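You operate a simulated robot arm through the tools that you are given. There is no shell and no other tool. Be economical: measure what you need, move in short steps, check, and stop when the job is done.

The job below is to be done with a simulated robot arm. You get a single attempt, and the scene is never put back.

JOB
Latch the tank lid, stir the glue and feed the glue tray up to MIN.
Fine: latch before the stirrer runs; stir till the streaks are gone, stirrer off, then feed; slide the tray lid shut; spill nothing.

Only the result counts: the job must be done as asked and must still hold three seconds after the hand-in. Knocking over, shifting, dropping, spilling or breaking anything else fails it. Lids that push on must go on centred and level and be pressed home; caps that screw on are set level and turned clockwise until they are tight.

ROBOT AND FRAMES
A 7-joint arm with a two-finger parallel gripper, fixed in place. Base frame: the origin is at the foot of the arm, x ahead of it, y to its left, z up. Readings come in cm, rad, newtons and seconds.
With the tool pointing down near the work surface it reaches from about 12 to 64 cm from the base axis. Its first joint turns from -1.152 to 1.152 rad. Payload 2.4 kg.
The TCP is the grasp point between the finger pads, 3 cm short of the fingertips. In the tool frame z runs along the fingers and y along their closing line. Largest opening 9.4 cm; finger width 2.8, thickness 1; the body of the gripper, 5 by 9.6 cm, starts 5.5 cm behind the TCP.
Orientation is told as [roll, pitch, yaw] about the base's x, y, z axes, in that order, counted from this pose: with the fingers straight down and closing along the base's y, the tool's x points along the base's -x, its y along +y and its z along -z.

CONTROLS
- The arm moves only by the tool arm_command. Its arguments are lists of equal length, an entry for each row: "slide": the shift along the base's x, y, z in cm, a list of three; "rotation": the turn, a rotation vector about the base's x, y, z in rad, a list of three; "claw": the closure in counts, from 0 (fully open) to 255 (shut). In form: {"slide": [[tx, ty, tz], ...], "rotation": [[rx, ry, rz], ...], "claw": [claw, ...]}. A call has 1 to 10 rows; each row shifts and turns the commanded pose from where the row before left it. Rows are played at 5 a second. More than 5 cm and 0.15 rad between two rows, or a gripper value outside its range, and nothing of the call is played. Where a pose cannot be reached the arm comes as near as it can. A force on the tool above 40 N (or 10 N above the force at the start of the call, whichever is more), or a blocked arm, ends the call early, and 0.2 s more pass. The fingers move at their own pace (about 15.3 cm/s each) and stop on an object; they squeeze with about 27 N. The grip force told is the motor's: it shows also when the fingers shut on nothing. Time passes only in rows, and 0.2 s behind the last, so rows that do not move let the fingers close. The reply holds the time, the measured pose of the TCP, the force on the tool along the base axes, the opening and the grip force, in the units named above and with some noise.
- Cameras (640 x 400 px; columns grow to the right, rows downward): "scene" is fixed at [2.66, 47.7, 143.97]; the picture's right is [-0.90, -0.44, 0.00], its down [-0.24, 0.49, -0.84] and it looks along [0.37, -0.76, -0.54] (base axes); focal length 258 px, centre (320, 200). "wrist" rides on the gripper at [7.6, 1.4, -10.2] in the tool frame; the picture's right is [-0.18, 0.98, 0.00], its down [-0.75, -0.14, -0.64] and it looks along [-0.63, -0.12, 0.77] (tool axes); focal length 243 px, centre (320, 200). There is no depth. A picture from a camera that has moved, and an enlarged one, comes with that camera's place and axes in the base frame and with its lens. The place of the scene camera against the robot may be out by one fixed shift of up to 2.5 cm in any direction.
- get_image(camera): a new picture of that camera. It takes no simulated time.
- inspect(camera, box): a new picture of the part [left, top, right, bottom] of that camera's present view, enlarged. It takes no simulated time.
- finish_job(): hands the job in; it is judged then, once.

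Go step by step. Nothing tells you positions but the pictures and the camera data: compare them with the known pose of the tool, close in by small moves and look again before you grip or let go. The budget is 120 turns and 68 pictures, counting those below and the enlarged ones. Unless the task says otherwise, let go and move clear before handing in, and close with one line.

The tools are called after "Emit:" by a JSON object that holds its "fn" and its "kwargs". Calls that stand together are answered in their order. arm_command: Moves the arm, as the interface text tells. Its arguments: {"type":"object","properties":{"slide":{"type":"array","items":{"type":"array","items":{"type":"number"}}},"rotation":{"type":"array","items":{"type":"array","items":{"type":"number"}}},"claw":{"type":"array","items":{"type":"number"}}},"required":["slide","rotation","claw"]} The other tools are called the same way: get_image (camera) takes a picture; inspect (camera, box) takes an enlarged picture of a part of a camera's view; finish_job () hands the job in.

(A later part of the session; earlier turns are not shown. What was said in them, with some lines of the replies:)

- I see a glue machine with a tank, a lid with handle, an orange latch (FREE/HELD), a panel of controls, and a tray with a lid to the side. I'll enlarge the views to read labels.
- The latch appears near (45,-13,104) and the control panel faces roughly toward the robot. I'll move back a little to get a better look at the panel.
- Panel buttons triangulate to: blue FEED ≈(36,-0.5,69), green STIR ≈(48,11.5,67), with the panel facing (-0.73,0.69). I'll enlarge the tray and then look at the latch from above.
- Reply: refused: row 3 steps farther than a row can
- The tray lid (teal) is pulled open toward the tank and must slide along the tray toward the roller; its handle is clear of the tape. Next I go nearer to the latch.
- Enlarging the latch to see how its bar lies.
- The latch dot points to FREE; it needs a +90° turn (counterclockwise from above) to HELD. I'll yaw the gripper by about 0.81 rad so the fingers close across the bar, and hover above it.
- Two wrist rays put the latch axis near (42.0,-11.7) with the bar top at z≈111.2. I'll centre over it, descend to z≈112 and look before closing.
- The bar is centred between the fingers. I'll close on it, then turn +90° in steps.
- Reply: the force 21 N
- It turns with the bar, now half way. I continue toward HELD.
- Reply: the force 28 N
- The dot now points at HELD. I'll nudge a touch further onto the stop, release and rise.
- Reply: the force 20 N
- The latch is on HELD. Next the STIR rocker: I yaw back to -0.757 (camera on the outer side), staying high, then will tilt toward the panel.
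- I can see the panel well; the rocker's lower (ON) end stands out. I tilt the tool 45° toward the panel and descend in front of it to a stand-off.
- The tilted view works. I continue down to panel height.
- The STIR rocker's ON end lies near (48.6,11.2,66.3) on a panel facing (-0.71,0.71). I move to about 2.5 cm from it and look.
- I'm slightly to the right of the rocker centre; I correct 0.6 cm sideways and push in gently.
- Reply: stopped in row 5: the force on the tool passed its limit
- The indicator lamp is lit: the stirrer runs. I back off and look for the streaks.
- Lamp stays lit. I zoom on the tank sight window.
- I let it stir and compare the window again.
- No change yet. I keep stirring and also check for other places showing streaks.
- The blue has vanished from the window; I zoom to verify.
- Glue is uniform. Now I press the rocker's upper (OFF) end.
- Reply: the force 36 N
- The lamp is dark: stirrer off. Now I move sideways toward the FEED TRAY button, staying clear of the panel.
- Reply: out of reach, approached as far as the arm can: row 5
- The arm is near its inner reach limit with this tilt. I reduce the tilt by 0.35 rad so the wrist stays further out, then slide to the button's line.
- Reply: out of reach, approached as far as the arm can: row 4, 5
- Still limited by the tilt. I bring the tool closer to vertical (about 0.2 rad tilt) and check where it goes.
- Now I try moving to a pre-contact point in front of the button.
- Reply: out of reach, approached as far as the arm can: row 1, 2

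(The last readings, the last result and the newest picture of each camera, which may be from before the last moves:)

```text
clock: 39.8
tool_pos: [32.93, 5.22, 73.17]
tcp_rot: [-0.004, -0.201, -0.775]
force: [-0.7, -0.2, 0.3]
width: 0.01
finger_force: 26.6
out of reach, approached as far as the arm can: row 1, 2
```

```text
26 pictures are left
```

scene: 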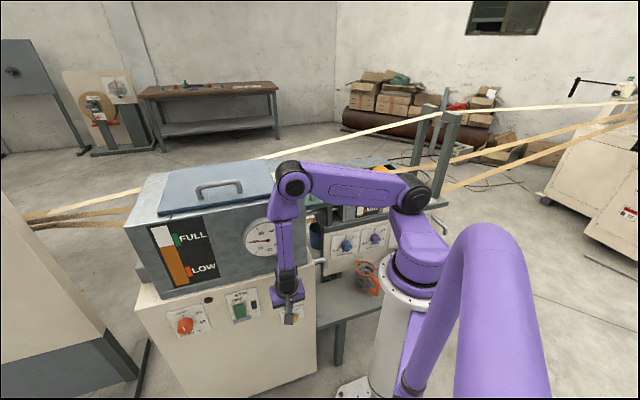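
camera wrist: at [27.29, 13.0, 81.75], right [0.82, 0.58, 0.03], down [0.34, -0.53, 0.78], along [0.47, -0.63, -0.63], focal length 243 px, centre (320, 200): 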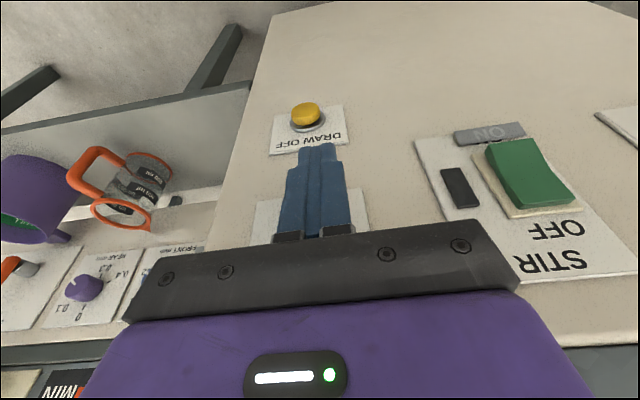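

I'm in front of the panel and need about 2 cm more to the left (lateral) to be on the button line.

Emit:
{"fn": "arm_command", "kwargs": {"slide": [[-0.6, -0.8, -0.3], [-0.4, -0.8, -0.3], [0, 0, 0]], "rotation": [[0, 0, 0], [0, 0, 0], [0, 0, 0]], "claw": [255, 255, 255]}}

Emit:
{"fn": "inspect", "kwargs": {"camera": "scene", "box": [260, 170, 420, 270]}}

```text
clock: 40.6
tool_pos: [33.6, 4.97, 72.89]
tcp_rot: [-0.002, -0.202, -0.776]
force: [0.4, -0.3, -0.4]
width: 0.01
finger_force: 27.1
out of reach, approached as far as the arm can: row 1, 2
```

```text
4.00 times, centred on (340, 220) of scene
camera zoom: at [2.66, 47.7, 143.97], right [-0.9, -0.44, 0.0], down [-0.24, 0.49, -0.84], along [0.37, -0.76, -0.54], focal length 1031 px, centre (240, 120)
```

zoom: 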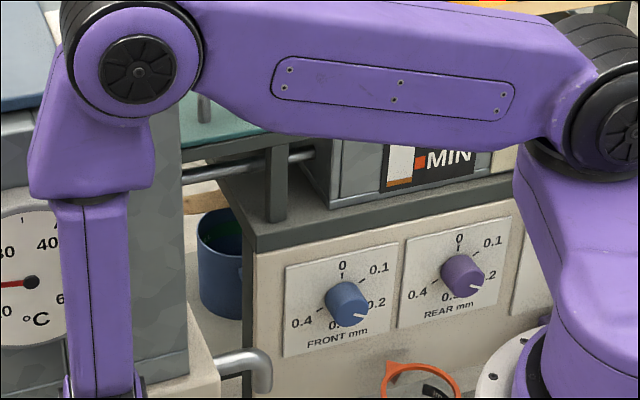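

The tray gauge (MIN) is nicely visible from the scene camera here. I approach the button diagonally, since the reach limit eases closer to the panel.

Emit:
{"fn": "arm_command", "kwargs": {"slide": [[0, -1.1, -0.2], [-0.1, -1.2, 0], [-0.2, -0.2, 0], [0, 0, 0]], "rotation": [[0, 0, 0], [0.03, 0.03, 0], [0.03, 0.03, 0], [0, 0, 0]], "claw": [255, 255, 255, 255]}}

Emit:
{"fn": "get_image", "kwargs": {"camera": "wrist"}}

```text
clock: 41.6
tool_pos: [34.19, 3.25, 72.91]
tcp_rot: [0.0, -0.115, -0.774]
force: [0.4, 0.0, 0.4]
width: 0.01
finger_force: 26.8
out of reach, approached as far as the arm can: row 1, 2
```

```text
24 pictures are left
camera wrist: at [28.89, 10.22, 82.41], right [0.82, 0.57, 0.02], down [0.38, -0.57, 0.72], along [0.43, -0.58, -0.69], focal length 243 px, centre (320, 200)
```

wrist: 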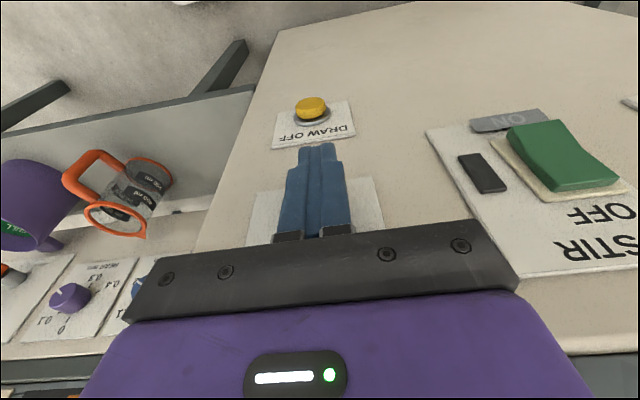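

I'm 1.2 cm right of the button centre and about 1 cm short of it. I move diagonally onto it in small steps.

Emit:
{"fn": "arm_command", "kwargs": {"slide": [[-0.3, -0.6, 0], [-0.2, -0.4, 0], [0, 0, 0]], "rotation": [[-0.02, -0.02, 0], [0, 0, 0], [0, 0, 0]], "claw": [255, 255, 255]}}

```text
clock: 42.4
tool_pos: [34.44, 2.54, 73.35]
tcp_rot: [-0.004, -0.143, -0.775]
force: [0.0, 0.1, 0.3]
width: 0.02
finger_force: 27.3
out of reach, approached as far as the arm can: row 1, 2
```

Emit:
{"fn": "arm_command", "kwargs": {"slide": [[-0.1, -0.5, -0.2], [-0.1, -0.4, -0.2], [0, 0, 0]], "rotation": [[0, 0, 0], [0, 0, 0], [0, 0, 0]], "claw": [255, 255, 255]}}

Emit:
{"fn": "get_image", "kwargs": {"camera": "wrist"}}

Emit:
{"fn": "inspect", "kwargs": {"camera": "scene", "box": [220, 170, 420, 320]}}

```text
clock: 43.2
tool_pos: [34.81, 2.04, 73.07]
tcp_rot: [-0.003, -0.145, -0.776]
force: [-0.6, 0.7, 0.3]
width: 0.0
finger_force: 27.1
out of reach, approached as far as the arm can: row 1
```

```text
23 pictures are left
camera wrist: at [29.45, 9.42, 82.24], right [0.82, 0.58, 0.02], down [0.37, -0.56, 0.74], along [0.44, -0.6, -0.67], focal length 243 px, centre (320, 200)
```

wrist: 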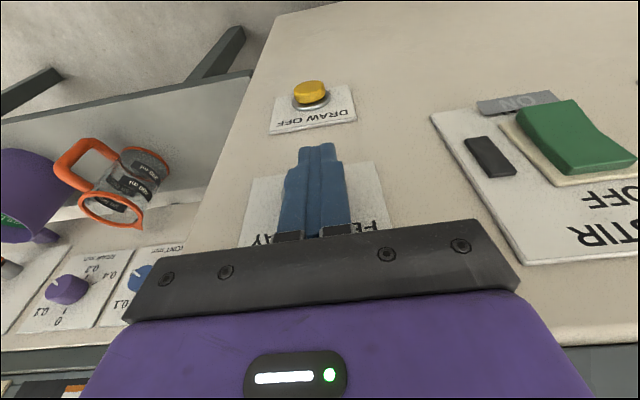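

```text
2.67 times, centred on (320, 245) of scene
camera zoom: at [2.66, 47.7, 143.97], right [-0.9, -0.44, 0.0], down [-0.24, 0.49, -0.84], along [0.37, -0.76, -0.54], focal length 687 px, centre (320, 80)
```

zoom: 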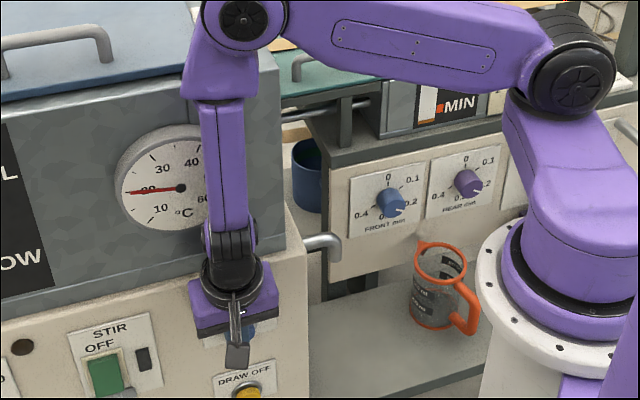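

Tip height fits the button and it is about 1 cm to the side of its centre. I press in with a small sidewards component, watching the gauge.

Emit:
{"fn": "arm_command", "kwargs": {"slide": [[0, -0.5, 0], [0, -0.5, 0], [0.15, -0.25, 0]], "rotation": [[0, 0, 0], [0, 0, 0], [0, 0, 0]], "claw": [255, 255, 255]}}

Emit:
{"fn": "inspect", "kwargs": {"camera": "scene", "box": [340, 180, 420, 230]}}

```text
clock: 43.8
tool_pos: [34.82, 2.07, 73.15]
tcp_rot: [-0.005, -0.128, -0.76]
force: [-4.4, 5.4, 1.3]
width: 0.0
finger_force: 27.2
out of reach, approached as far as the arm can: row 1
stopped in row 3: the force on the tool passed its limit (the readings are from after the stop); the commanded pose is now the measured one
```

```text
8.00 times, centred on (380, 205) of scene
camera zoom: at [2.66, 47.71, 143.96], right [-0.9, -0.44, 0.0], down [-0.24, 0.49, -0.84], along [0.37, -0.76, -0.54], focal length 2062 px, centre (-160, 160)
```

zoom: 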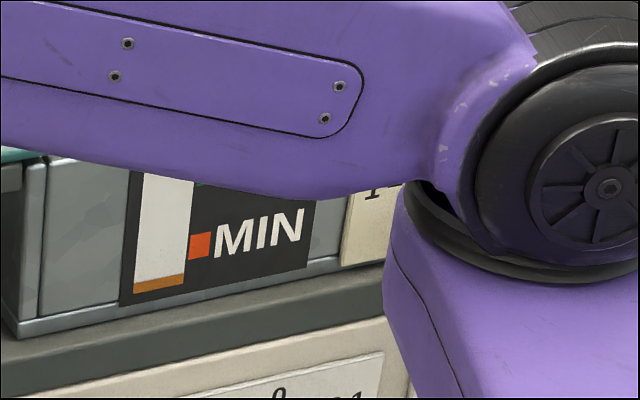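

The force limit stopped me; I check what is touching.

Emit:
{"fn": "inspect", "kwargs": {"camera": "scene", "box": [230, 230, 330, 330]}}

Emit:
{"fn": "inspect", "kwargs": {"camera": "wrist", "box": [220, 60, 400, 260]}}

```text
4.00 times, centred on (280, 280) of scene
camera zoom: at [2.66, 47.71, 143.96], right [-0.9, -0.44, 0.0], down [-0.24, 0.49, -0.84], along [0.37, -0.76, -0.54], focal length 1031 px, centre (480, -120)
```

zoom: 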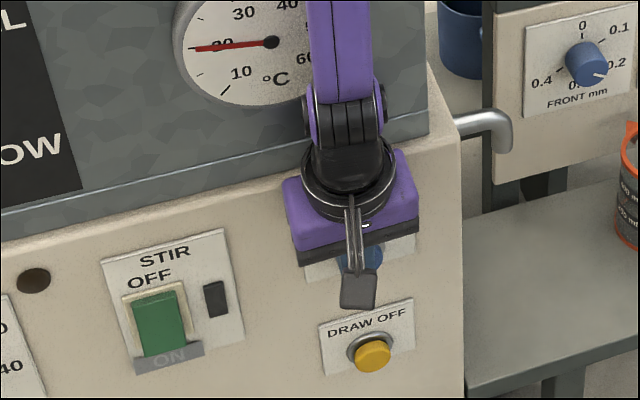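

```text
2.00 times, centred on (310, 160) of wrist
camera zoom: at [29.41, 9.19, 82.4], right [0.81, 0.59, 0.02], down [0.38, -0.56, 0.73], along [0.44, -0.59, -0.68], focal length 485 px, centre (340, 280)
```

zoom: 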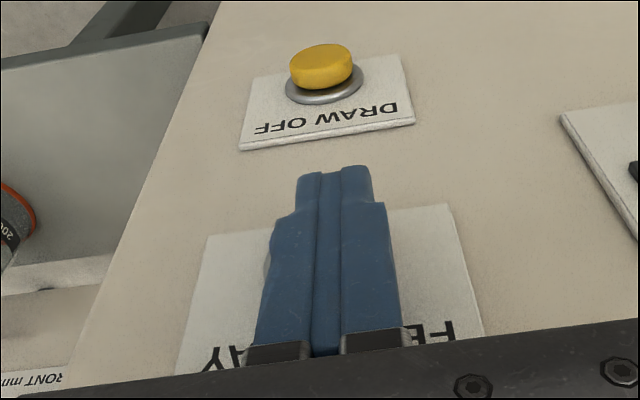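

The finger edge is on the button at the right height. I hold for a second and check whether the tray level moves.

Emit:
{"fn": "arm_command", "kwargs": {"slide": [[0.07, -0.07, 0], [0.07, -0.07, 0], [0.07, -0.07, 0], [0, 0, 0], [0, 0, 0]], "rotation": [[0, 0, 0], [0, 0, 0], [0, 0, 0], [0, 0, 0], [0, 0, 0]], "claw": [255, 255, 255, 255, 255]}}

Emit:
{"fn": "inspect", "kwargs": {"camera": "scene", "box": [340, 180, 420, 230]}}

```text
clock: 44.6
tool_pos: [34.77, 2.04, 73.07]
tcp_rot: [-0.004, -0.123, -0.761]
force: [-4.9, 4.8, 0.4]
width: 0.01
finger_force: 26.3
stopped in row 4: the force on the tool passed its limit (the readings are from after the stop); the commanded pose is now the measured one
```

```text
8.00 times, centred on (380, 205) of scene
camera zoom: at [2.66, 47.7, 143.96], right [-0.9, -0.44, 0.0], down [-0.24, 0.49, -0.84], along [0.37, -0.76, -0.54], focal length 2062 px, centre (-160, 160)
```

zoom: 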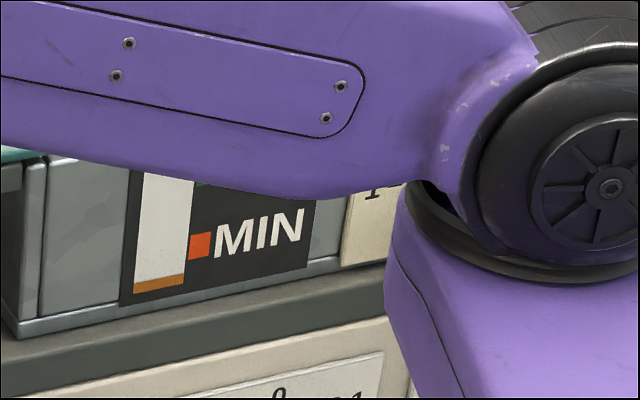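

No feed yet. I zoom closer at the contact.

Emit:
{"fn": "inspect", "kwargs": {"camera": "wrist", "box": [260, 130, 340, 230]}}

```text
4.00 times, centred on (300, 180) of wrist
camera zoom: at [29.4, 9.17, 82.42], right [0.81, 0.59, 0.02], down [0.39, -0.56, 0.73], along [0.44, -0.58, -0.68], focal length 970 px, centre (400, 280)
```

zoom: 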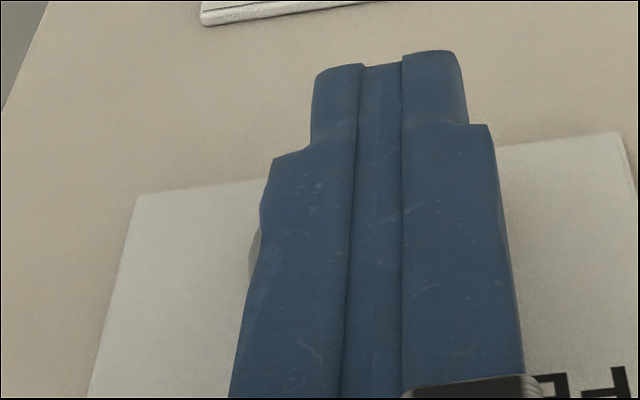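

The contact is stiff and nothing feeds; with so little tilt the gripper body is probably touching the tank. I'll back off and re-orient: lean the hand outward and sideways away from the base, so only the fingertip leads.

Emit:
{"fn": "arm_command", "kwargs": {"slide": [[-0.3, 1.5, 0.3], [-0.3, 1.5, 0.3], [0, 1.5, 0], [0, 0, 0], [0, 0, 0], [0, 0, 0], [0, 0, 0], [0, 0, 0], [0, 0, 0], [0, 0, 0]], "rotation": [[0, 0, 0], [0, 0, 0], [-0.094, 0.094, 0], [-0.094, 0.094, 0], [-0.094, 0.094, 0], [0, 0, 0], [-0.085, -0.085, 0], [-0.085, -0.085, 0], [-0.085, -0.085, 0], [0, 0, 0]], "claw": [255, 255, 255, 255, 255, 255, 255, 255, 255, 255]}}

Emit:
{"fn": "get_image", "kwargs": {"camera": "wrist"}}

```text
clock: 46.9
tool_pos: [34.21, 6.45, 73.76]
tcp_rot: [-0.436, -0.465, -0.702]
force: [-0.1, -1.0, -0.2]
width: 0.0
finger_force: 26.5
```

```text
16 pictures are left
camera wrist: at [29.74, 17.68, 78.13], right [0.84, 0.45, -0.29], down [0.39, -0.14, 0.91], along [0.37, -0.88, -0.29], focal length 243 px, centre (320, 200)
```

wrist: 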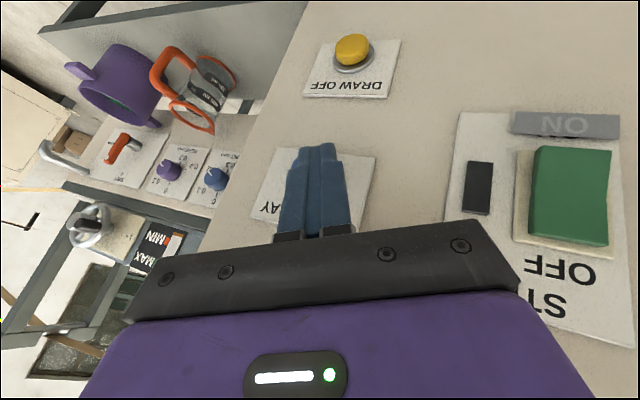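

Reach is fine now, and the tray gauge is in the wrist view as well. I line up with the button and go in to just before contact.

Emit:
{"fn": "arm_command", "kwargs": {"slide": [[-0.85, -1.1, -0.75], [-0.85, -1.1, -0.75], [0.7, -0.7, 0], [0.5, -0.5, 0], [0, 0, 0]], "rotation": [[0, 0, 0], [0, 0, 0], [0, 0, 0], [0, 0, 0], [0, 0, 0]], "claw": [255, 255, 255, 255, 255]}}

Emit:
{"fn": "get_image", "kwargs": {"camera": "wrist"}}

```text
clock: 48.0
tool_pos: [33.76, 3.14, 72.08]
tcp_rot: [-0.435, -0.466, -0.702]
force: [0.3, 0.1, -0.8]
width: 0.02
finger_force: 26.8
```

```text
15 pictures are left
camera wrist: at [29.26, 14.3, 76.63], right [0.84, 0.45, -0.29], down [0.39, -0.14, 0.91], along [0.37, -0.88, -0.29], focal length 243 px, centre (320, 200)
```

wrist: 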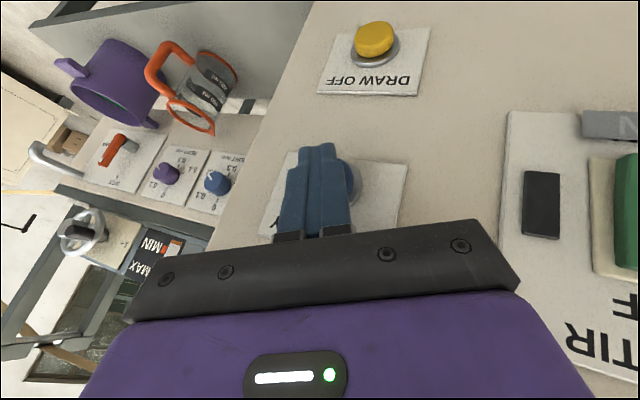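

Fingertip is lined up with the cap and just short of it. I press inward in small steps.

Emit:
{"fn": "arm_command", "kwargs": {"slide": [[0.25, -0.25, 0], [0.25, -0.25, 0], [0.2, -0.2, 0], [0.15, -0.15, 0]], "rotation": [[0, 0, 0], [0, 0, 0], [0, 0, 0], [0, 0, 0]], "claw": [255, 255, 255, 255]}}

Emit:
{"fn": "get_image", "kwargs": {"camera": "wrist"}}

```text
clock: 49.0
tool_pos: [34.44, 2.2, 72.12]
tcp_rot: [-0.434, -0.464, -0.705]
force: [-7.4, 4.6, 1.9]
width: 0.01
finger_force: 26.7
```

```text
14 pictures are left
camera wrist: at [30.03, 13.44, 76.66], right [0.84, 0.45, -0.29], down [0.39, -0.14, 0.91], along [0.37, -0.88, -0.29], focal length 243 px, centre (320, 200)
```

wrist: 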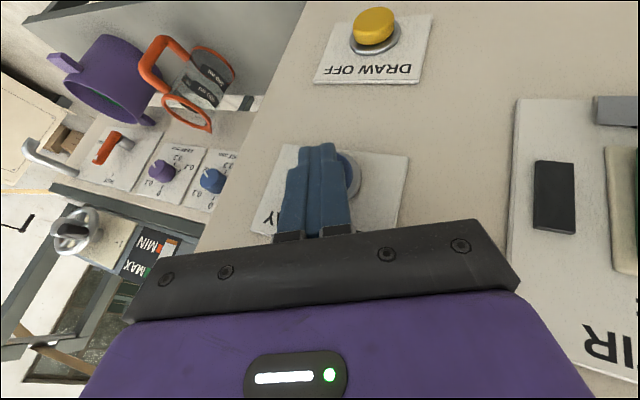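

Emit:
{"fn": "inspect", "kwargs": {"camera": "wrist", "box": [100, 210, 200, 290]}}

```text
5.00 times, centred on (150, 250) of wrist
camera zoom: at [30.03, 13.44, 76.66], right [0.84, 0.45, -0.29], down [0.39, -0.14, 0.91], along [0.37, -0.88, -0.29], focal length 1213 px, centre (1170, -50)
```

zoom: 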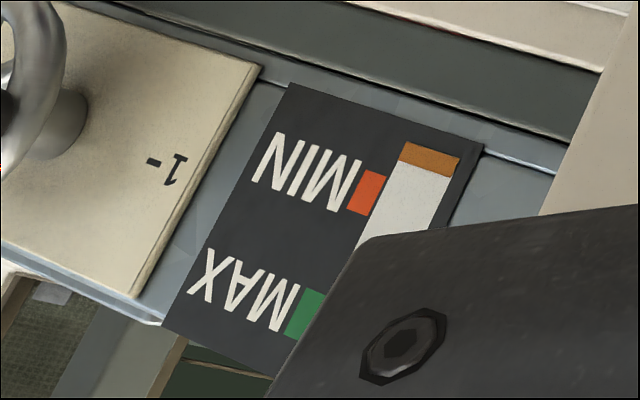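

The button seems pressed and the gauge is clearly visible. I hold for one second to learn the rate.

Emit:
{"fn": "arm_command", "kwargs": {"slide": [[0.07, -0.07, 0], [0, 0, 0], [0, 0, 0], [0, 0, 0]], "rotation": [[0, 0, 0], [0, 0, 0], [0, 0, 0], [0, 0, 0]], "claw": [255, 255, 255, 255]}}

Emit:
{"fn": "inspect", "kwargs": {"camera": "wrist", "box": [100, 210, 200, 290]}}

```text
clock: 50.0
tool_pos: [34.51, 2.27, 72.17]
tcp_rot: [-0.434, -0.465, -0.705]
force: [-12.3, 8.3, 2.5]
width: 0.0
finger_force: 26.7
```

```text
5.00 times, centred on (150, 250) of wrist
camera zoom: at [30.11, 13.38, 76.64], right [0.84, 0.45, -0.29], down [0.39, -0.14, 0.91], along [0.37, -0.88, -0.29], focal length 1213 px, centre (1170, -50)
```

zoom: 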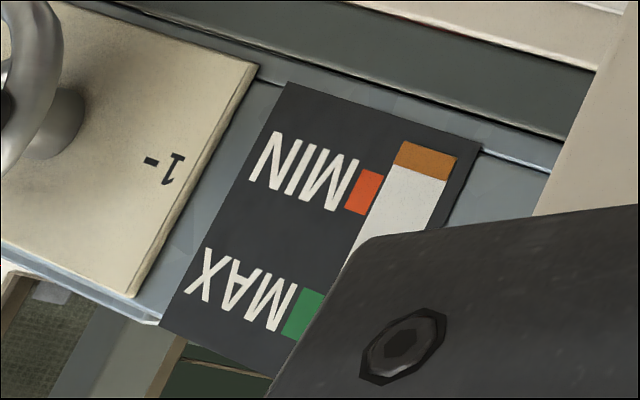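

The level is rising slowly (button works). I hold about 4.4 s more, then check.

Emit:
{"fn": "arm_command", "kwargs": {"slide": [[0, 0, 0], [0, 0, 0], [0, 0, 0], [0, 0, 0], [0, 0, 0], [0, 0, 0], [0, 0, 0], [0, 0, 0], [0, 0, 0], [0, 0, 0]], "rotation": [[0, 0, 0], [0, 0, 0], [0, 0, 0], [0, 0, 0], [0, 0, 0], [0, 0, 0], [0, 0, 0], [0, 0, 0], [0, 0, 0], [0, 0, 0]], "claw": [255, 255, 255, 255, 255, 255, 255, 255, 255, 255]}}

Emit:
{"fn": "inspect", "kwargs": {"camera": "wrist", "box": [100, 210, 200, 290]}}

```text
clock: 52.2
tool_pos: [34.59, 2.27, 72.1]
tcp_rot: [-0.436, -0.464, -0.703]
force: [-11.4, 9.6, -2.2]
width: 0.0
finger_force: 27.0
```

```text
5.00 times, centred on (150, 250) of wrist
camera zoom: at [30.12, 13.38, 76.65], right [0.84, 0.45, -0.29], down [0.39, -0.14, 0.91], along [0.37, -0.88, -0.29], focal length 1213 px, centre (1170, -50)
```

zoom: 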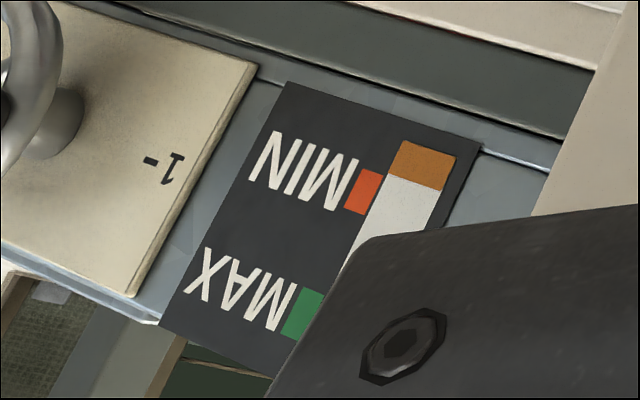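

Rising at about 5.5 px/s; the MIN mark spans 40–83 px with centre near 61, now at 37. Another 4.4 s.

Emit:
{"fn": "arm_command", "kwargs": {"slide": [[0, 0, 0], [0, 0, 0], [0, 0, 0], [0, 0, 0], [0, 0, 0], [0, 0, 0], [0, 0, 0], [0, 0, 0], [0, 0, 0], [0, 0, 0]], "rotation": [[0, 0, 0], [0, 0, 0], [0, 0, 0], [0, 0, 0], [0, 0, 0], [0, 0, 0], [0, 0, 0], [0, 0, 0], [0, 0, 0], [0, 0, 0]], "claw": [255, 255, 255, 255, 255, 255, 255, 255, 255, 255]}}

Emit:
{"fn": "arm_command", "kwargs": {"slide": [[0, 0, 0], [0, 0, 0], [0, 0, 0], [0, 0, 0], [0, 0, 0], [0, 0, 0], [0, 0, 0], [0, 0, 0], [0, 0, 0], [0, 0, 0]], "rotation": [[0, 0, 0], [0, 0, 0], [0, 0, 0], [0, 0, 0], [0, 0, 0], [0, 0, 0], [0, 0, 0], [0, 0, 0], [0, 0, 0], [0, 0, 0]], "claw": [255, 255, 255, 255, 255, 255, 255, 255, 255, 255]}}

Emit:
{"fn": "inspect", "kwargs": {"camera": "wrist", "box": [100, 210, 200, 290]}}

```text
clock: 54.5
tool_pos: [34.58, 2.2, 72.16]
tcp_rot: [-0.435, -0.464, -0.703]
force: [-11.0, 11.3, 0.3]
width: 0.0
finger_force: 26.9
```

```text
clock: 56.6
tool_pos: [34.76, 2.21, 72.3]
tcp_rot: [-0.434, -0.465, -0.703]
force: [-9.8, 12.1, 1.3]
width: 0.0
finger_force: 27.2
```

```text
5.00 times, centred on (150, 250) of wrist
camera zoom: at [30.12, 13.38, 76.64], right [0.84, 0.45, -0.29], down [0.39, -0.14, 0.91], along [0.37, -0.88, -0.29], focal length 1213 px, centre (1170, -50)
```

zoom: 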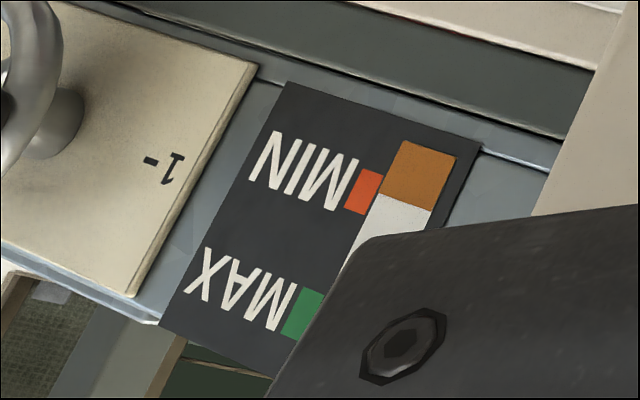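

The level is just below the middle of the MIN mark. About 1.8 s more, then release straight back.

Emit:
{"fn": "arm_command", "kwargs": {"slide": [[0, 0, 0], [0, 0, 0], [0, 0, 0], [0, 0, 0], [0, 0, 0], [0, 0, 0], [0, 0, 0], [0, 0, 0], [-1.2, 1.2, 0], [-1.5, 1.5, 0]], "rotation": [[0, 0, 0], [0, 0, 0], [0, 0, 0], [0, 0, 0], [0, 0, 0], [0, 0, 0], [0, 0, 0], [0, 0, 0], [0, 0, 0], [0, 0, 0]], "claw": [255, 255, 255, 255, 255, 255, 255, 255, 255, 255]}}

Emit:
{"fn": "inspect", "kwargs": {"camera": "wrist", "box": [80, 190, 240, 310]}}

```text
clock: 58.9
tool_pos: [32.06, 4.7, 72.26]
tcp_rot: [-0.436, -0.467, -0.703]
force: [-0.3, -0.3, -0.6]
width: 0.0
finger_force: 26.7
```

```text
3.33 times, centred on (160, 250) of wrist
camera zoom: at [27.48, 15.97, 76.65], right [0.84, 0.45, -0.29], down [0.39, -0.14, 0.91], along [0.37, -0.88, -0.29], focal length 809 px, centre (853, 33)
```

zoom: 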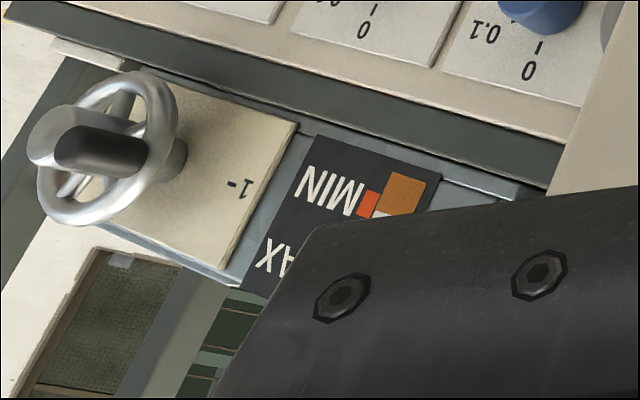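

Level is at MIN and the button is released. Now I rise clear and bring the tool back to vertical before going to the tray lid handle (≈(39.8,-34.4,90)).

Emit:
{"fn": "arm_command", "kwargs": {"slide": [[-0.5, 0.5, 4], [0, 0, 4.5], [0, 0, 4.5], [0, 0, 4.5], [0, 0, 4.5], [0, 0, 4.5], [0, 0, 4.5], [0, 0, 4.5], [0, 0, 4.5], [0, 0, 4.5]], "rotation": [[0, 0, 0], [0, 0, 0], [0, 0, 0], [0.085, 0.085, 0], [0.085, 0.085, 0], [0.085, 0.085, 0], [0.094, -0.094, 0], [0.094, -0.094, 0], [0.094, -0.094, 0], [0.085, 0.085, 0]], "claw": [255, 255, 255, 255, 255, 255, 255, 255, 255, 255]}}

```text
clock: 61.0
tool_pos: [31.44, 5.33, 116.63]
tcp_rot: [0.0, -0.002, -0.759]
force: [1.0, -0.3, 0.0]
width: 0.01
finger_force: 27.1
```

Moving over to above the tray lid handle while yawing to grip across its bar.

Emit:
{"fn": "arm_command", "kwargs": {"slide": [[0.3, -3.8, 0.5], [0.3, -3.8, 0], [0.3, -3.8, 0], [0.3, -3.8, 0], [0.8, -3.8, 0], [1, -3.8, 0], [1, -3.8, 0], [1, -3.8, 0], [1, -3.2, 0], [1, -3, 0]], "rotation": [[0, 0, -0.145], [0, 0, -0.145], [0, 0, -0.145], [0, 0, -0.145], [0, 0, -0.145], [0, 0, -0.145], [0, 0, -0.145], [0, 0, -0.145], [0, 0, -0.145], [0, 0, -0.145]], "claw": [168, 168, 168, 168, 168, 168, 168, 168, 168, 168]}}

Emit:
{"fn": "arm_command", "kwargs": {"slide": [[1.3, -1.6, -4], [0, 0, -3.5], [0, 0, 0]], "rotation": [[0, 0, -0.147], [0, 0, 0], [0, 0, 0]], "claw": [168, 168, 168]}}

Emit:
{"fn": "get_image", "kwargs": {"camera": "wrist"}}

```text
clock: 63.2
tool_pos: [38.42, -31.4, 117.19]
tcp_rot: [-0.001, -0.004, -2.213]
force: [-0.5, 0.5, -0.6]
width: 3.21
finger_force: 0.0
```

```text
clock: 64.0
tool_pos: [39.76, -32.92, 109.61]
tcp_rot: [-0.002, -0.005, -2.357]
force: [-0.5, -0.7, 0.2]
width: 3.23
finger_force: 0.1
```

```text
8 pictures are left
camera wrist: at [46.19, -28.51, 119.92], right [0.56, -0.83, 0.0], down [-0.63, -0.43, 0.65], along [-0.53, -0.36, -0.76], focal length 243 px, centre (320, 200)
```

wrist: 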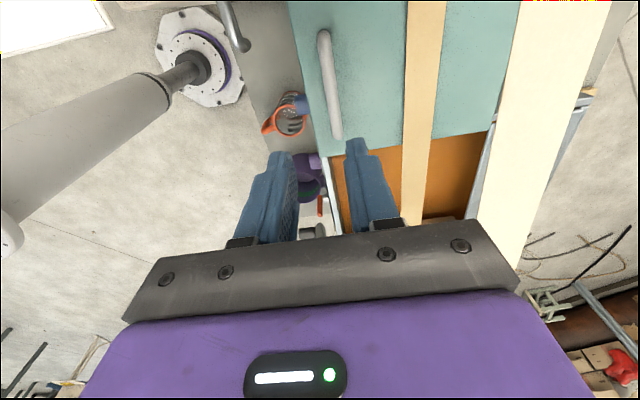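

The handle mid is at about (39.75,-34.35), the tape well clear. I centre and descend to just above the bar.

Emit:
{"fn": "arm_command", "kwargs": {"slide": [[0, -1.4, -3], [0, 0, -4], [0, 0, -4], [0, 0, -4], [0, 0, 0]], "rotation": [[0, 0, 0], [0, 0, 0], [0, 0, 0], [0, 0, 0], [0, 0, 0]], "claw": [150, 150, 150, 150, 150]}}

Emit:
{"fn": "get_image", "kwargs": {"camera": "wrist"}}

```text
clock: 65.2
tool_pos: [39.64, -34.25, 94.64]
tcp_rot: [-0.001, -0.006, -2.356]
force: [0.4, 1.2, 0.5]
width: 3.89
finger_force: 0.0
```

```text
7 pictures are left
camera wrist: at [46.19, -29.85, 104.92], right [0.56, -0.83, 0.0], down [-0.63, -0.43, 0.65], along [-0.53, -0.36, -0.76], focal length 243 px, centre (320, 200)
```

wrist: 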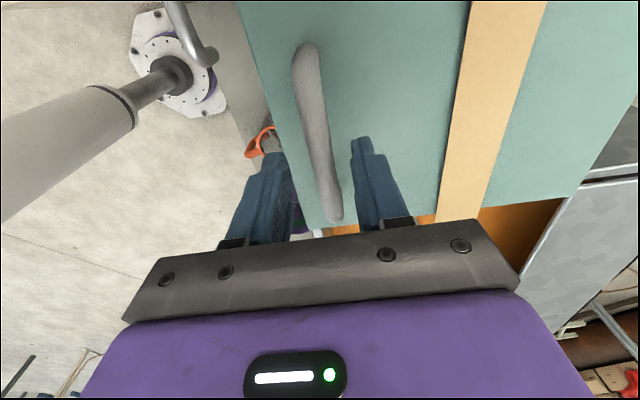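

The bar is centred between the fingers. I lower 3.7 cm and close.

Emit:
{"fn": "arm_command", "kwargs": {"slide": [[0, 0, -2], [0, 0, -1.7], [0, 0, 0], [0, 0, 0], [0, 0, 0]], "rotation": [[0, 0, 0], [0, 0, 0], [0, 0, 0], [0, 0, 0], [0, 0, 0]], "claw": [150, 150, 150, 255, 255]}}

```text
clock: 65.9
tool_pos: [39.8, -34.36, 91.74]
tcp_rot: [0.001, -0.004, -2.356]
force: [0.7, 0.5, 9.1]
width: 3.88
finger_force: 0.5
stopped in row 3: the force on the tool passed its limit (the readings are from after the stop); the commanded pose is now the measured one
```

The tips touched the lid at z≈88.7. I lift 0.4 cm and close on the bar.

Emit:
{"fn": "arm_command", "kwargs": {"slide": [[0, 0, 0.4], [0, 0, 0], [0, 0, 0]], "rotation": [[0, 0, 0], [0, 0, 0], [0, 0, 0]], "claw": [150, 255, 255]}}

```text
clock: 66.7
tool_pos: [39.94, -34.35, 92.09]
tcp_rot: [0.001, -0.005, -2.356]
force: [6.2, -6.9, -10.8]
width: 1.8
finger_force: 45.0
```

Gripped the bar (1.8 cm). I slide the lid gently along the tray.

Emit:
{"fn": "arm_command", "kwargs": {"slide": [[-0.5, -0.5, 0], [-0.7, -0.7, 0], [-0.7, -0.7, 0], [-0.7, -0.7, 0], [-0.7, -0.7, 0], [-0.7, -0.7, 0]], "rotation": [[0, 0, 0], [0, 0, 0], [0, 0, 0], [0, 0, 0], [0, 0, 0], [0, 0, 0]], "claw": [255, 255, 255, 255, 255, 255]}}

Emit:
{"fn": "get_image", "kwargs": {"camera": "wrist"}}

```text
clock: 68.1
tool_pos: [35.82, -38.39, 92.0]
tcp_rot: [0.003, -0.005, -2.356]
force: [9.7, -9.1, -9.5]
width: 1.83
finger_force: 44.9
```

```text
6 pictures are left
camera wrist: at [42.29, -34.01, 102.33], right [0.56, -0.83, 0.0], down [-0.63, -0.43, 0.65], along [-0.53, -0.37, -0.76], focal length 243 px, centre (320, 200)
```

wrist: 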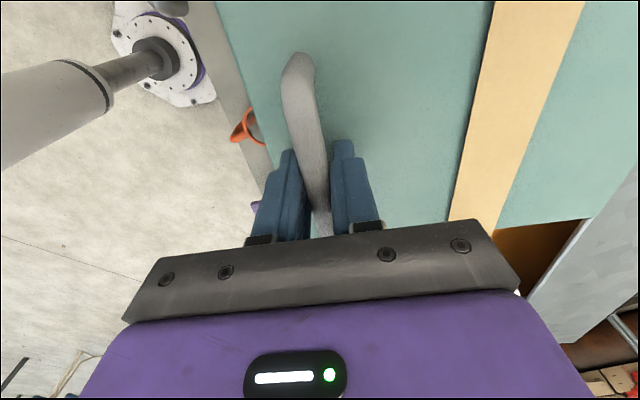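

The lid is moving with the grip. I continue.

Emit:
{"fn": "arm_command", "kwargs": {"slide": [[-0.7, -0.7, 0], [-0.7, -0.7, 0], [-0.7, -0.7, 0], [-0.7, -0.7, 0], [-0.7, -0.7, 0], [-0.7, -0.7, 0], [-0.7, -0.7, 0]], "rotation": [[0, 0, 0], [0, 0, 0], [0, 0, 0], [0, 0, 0], [0, 0, 0], [0, 0, 0], [0, 0, 0]], "claw": [255, 255, 255, 255, 255, 255, 255]}}

Emit:
{"fn": "get_image", "kwargs": {"camera": "scene"}}

```text
clock: 69.7
tool_pos: [31.06, -43.27, 92.01]
tcp_rot: [0.002, -0.004, -2.356]
force: [13.6, -12.8, -12.2]
width: 1.82
finger_force: 44.7
```

```text
5 pictures are left
```

scene: 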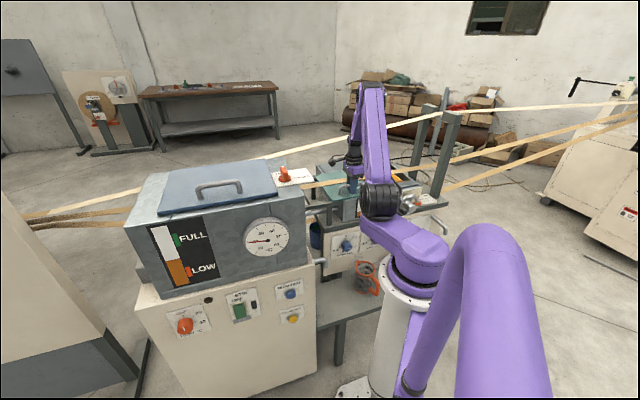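

12.6 cm moved with a slight side load; I trim that and continue until the stop is felt.

Emit:
{"fn": "arm_command", "kwargs": {"slide": [[-0.6, -0.75, 0], [-0.65, -0.75, 0], [-0.7, -0.7, 0], [-0.7, -0.7, 0]], "rotation": [[0, 0, 0], [0, 0, 0], [0, 0, 0], [0, 0, 0]], "claw": [255, 255, 255, 255]}}

Emit:
{"fn": "get_image", "kwargs": {"camera": "wrist"}}

```text
clock: 70.7
tool_pos: [28.24, -46.14, 91.98]
tcp_rot: [-0.002, -0.006, -2.359]
force: [-1.6, 2.6, -0.1]
width: 1.82
finger_force: 44.8
```

```text
4 pictures are left
camera wrist: at [34.62, -41.75, 102.34], right [0.56, -0.83, 0.0], down [-0.63, -0.43, 0.65], along [-0.53, -0.36, -0.76], focal length 243 px, centre (320, 200)
```

wrist: 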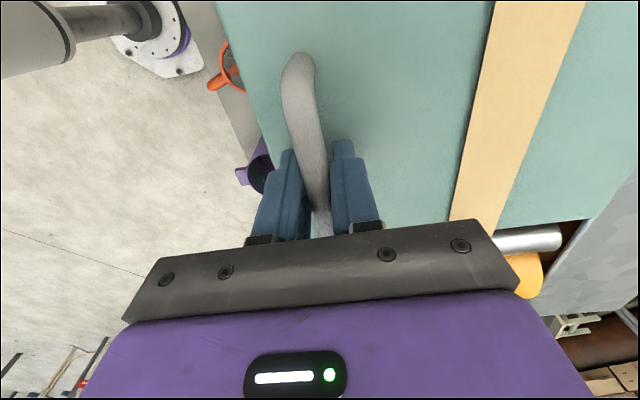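

The lid's leading edge is close to the silver roller. I push on in small steps till the end stop.

Emit:
{"fn": "arm_command", "kwargs": {"slide": [[-0.35, -0.35, 0], [-0.35, -0.35, 0], [-0.35, -0.35, 0], [-0.35, -0.35, 0], [0, 0, 0]], "rotation": [[0, 0, 0], [0, 0, 0], [0, 0, 0], [0, 0, 0], [0, 0, 0]], "claw": [255, 255, 255, 255, 255]}}

```text
clock: 71.9
tool_pos: [27.03, -47.08, 91.96]
tcp_rot: [-0.007, 0.002, -2.351]
force: [9.7, 31.4, 8.9]
width: 1.81
finger_force: 44.8
```

The stop is reached (resisting force, 18 cm moved, as estimated). I ease off, open a little, rise and check.

Emit:
{"fn": "arm_command", "kwargs": {"slide": [[0.2, 0.2, 0], [0, 0, 0], [0, 0, 0], [0, 0, 2], [0, 0, 3], [0, 0, 4], [0, 0, 4.5], [0, 0, 4.5], [0, 0, 4.5]], "rotation": [[0, 0, 0], [0, 0, 0], [0, 0, 0], [0, 0, 0], [0, 0, 0], [0, 0, 0], [0, 0, 0], [0, 0, 0], [0, 0, 0]], "claw": [255, 150, 150, 150, 150, 150, 150, 150, 150]}}

Emit:
{"fn": "get_image", "kwargs": {"camera": "wrist"}}

```text
clock: 73.9
tool_pos: [27.21, -47.15, 114.57]
tcp_rot: [-0.001, -0.005, -2.357]
force: [-0.4, 0.3, 0.4]
width: 3.87
finger_force: 0.0
```

```text
3 pictures are left
camera wrist: at [33.59, -42.84, 124.87], right [0.56, -0.83, 0.0], down [-0.63, -0.43, 0.65], along [-0.53, -0.36, -0.76], focal length 243 px, centre (320, 200)
```

wrist: 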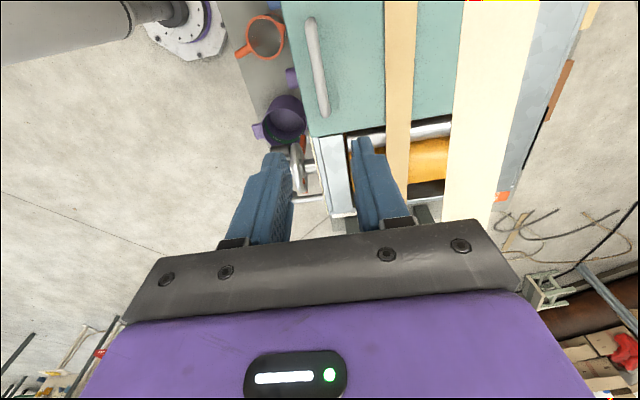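

The lid reaches the silver roller: shut. I retreat to near the start pose and make final checks of gauge, latch, and panel.

Emit:
{"fn": "arm_command", "kwargs": {"slide": [[0, 3.5, 3], [0, 3.5, 3], [0.7, 4, 2], [0.7, 4, 2], [0.7, 4, 2], [1, 4, 2], [1, 4, 2], [1, 4, 2], [1, 4, 0], [1, 4, 0]], "rotation": [[0, 0, 0.14], [0, 0, 0.14], [0, 0, 0.14], [0, 0, 0.14], [0, 0, 0.14], [0, 0, 0.14], [0, 0, 0.14], [0, 0, 0.14], [0, 0, 0.14], [0, 0, 0.14]], "claw": [150, 150, 150, 150, 150, 150, 150, 150, 150, 150]}}

Emit:
{"fn": "inspect", "kwargs": {"camera": "scene", "box": [280, 160, 440, 260]}}

```text
clock: 76.1
tool_pos: [34.16, -8.32, 132.6]
tcp_rot: [-0.001, -0.005, -0.957]
force: [0.5, 0.2, -0.8]
width: 3.87
finger_force: 0.1
```

```text
4.00 times, centred on (360, 210) of scene
camera zoom: at [2.67, 47.7, 143.97], right [-0.9, -0.44, 0.0], down [-0.24, 0.49, -0.84], along [0.37, -0.76, -0.54], focal length 1031 px, centre (160, 160)
```

zoom: 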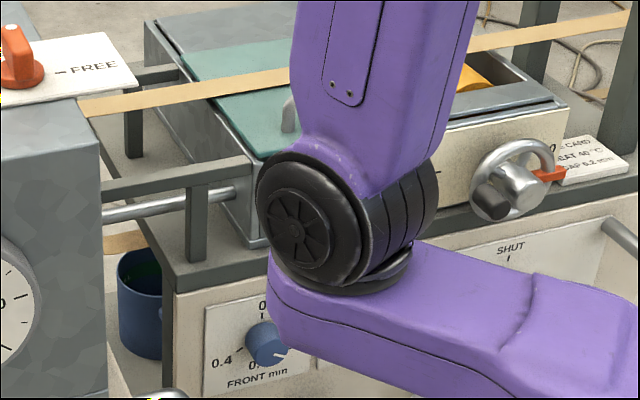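

Lid is shut flush. I take one last look at the tray gauge from the earlier viewing pose.

Emit:
{"fn": "arm_command", "kwargs": {"slide": [[-2, 0.5, 0], [-2, 0.5, 0], [-2, 0.5, 0], [-2, 0.5, 0], [-2, 0.5, -1], [-2, 0.5, -1], [-2.3, 0.5, -1], [0, 0, 0]], "rotation": [[0, 0, 0.137], [0, 0, 0.137], [0, 0, 0.137], [0, 0, 0.137], [0, 0, 0.137], [0, 0, 0.137], [0, 0, 0.135], [0, 0, 0]], "claw": [150, 150, 150, 150, 150, 150, 150, 150]}}

Emit:
{"fn": "inspect", "kwargs": {"camera": "wrist", "box": [90, 60, 210, 150]}}

```text
clock: 77.9
tool_pos: [19.86, -4.67, 129.49]
tcp_rot: [-0.001, -0.005, 0.001]
force: [0.7, 1.0, 0.7]
width: 3.88
finger_force: 0.1
```

```text
4.44 times, centred on (150, 105) of wrist
camera zoom: at [12.19, -3.39, 139.8], right [0.18, 0.98, 0.0], down [0.75, -0.14, 0.65], along [0.64, -0.12, -0.76], focal length 1078 px, centre (1076, 622)
```

zoom: 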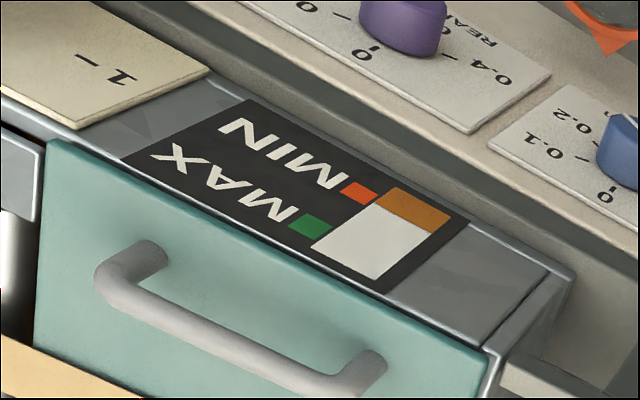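

The gauge reads at the middle of the MIN mark, the lids are latched and shut, the stirrer is off and the gripper is clear, so I hand in.

Emit:
{"fn": "finish_job", "kwargs": {}}

```text
The job is handed in.
```

The job is handed in. The tank lid is latched on HELD, and the glue was stirred until the blue band was gone from the sight window before the stirrer was switched off. The tray was then fed to the middle of the MIN mark and its lid slid shut to the stop, and I saw no spills.
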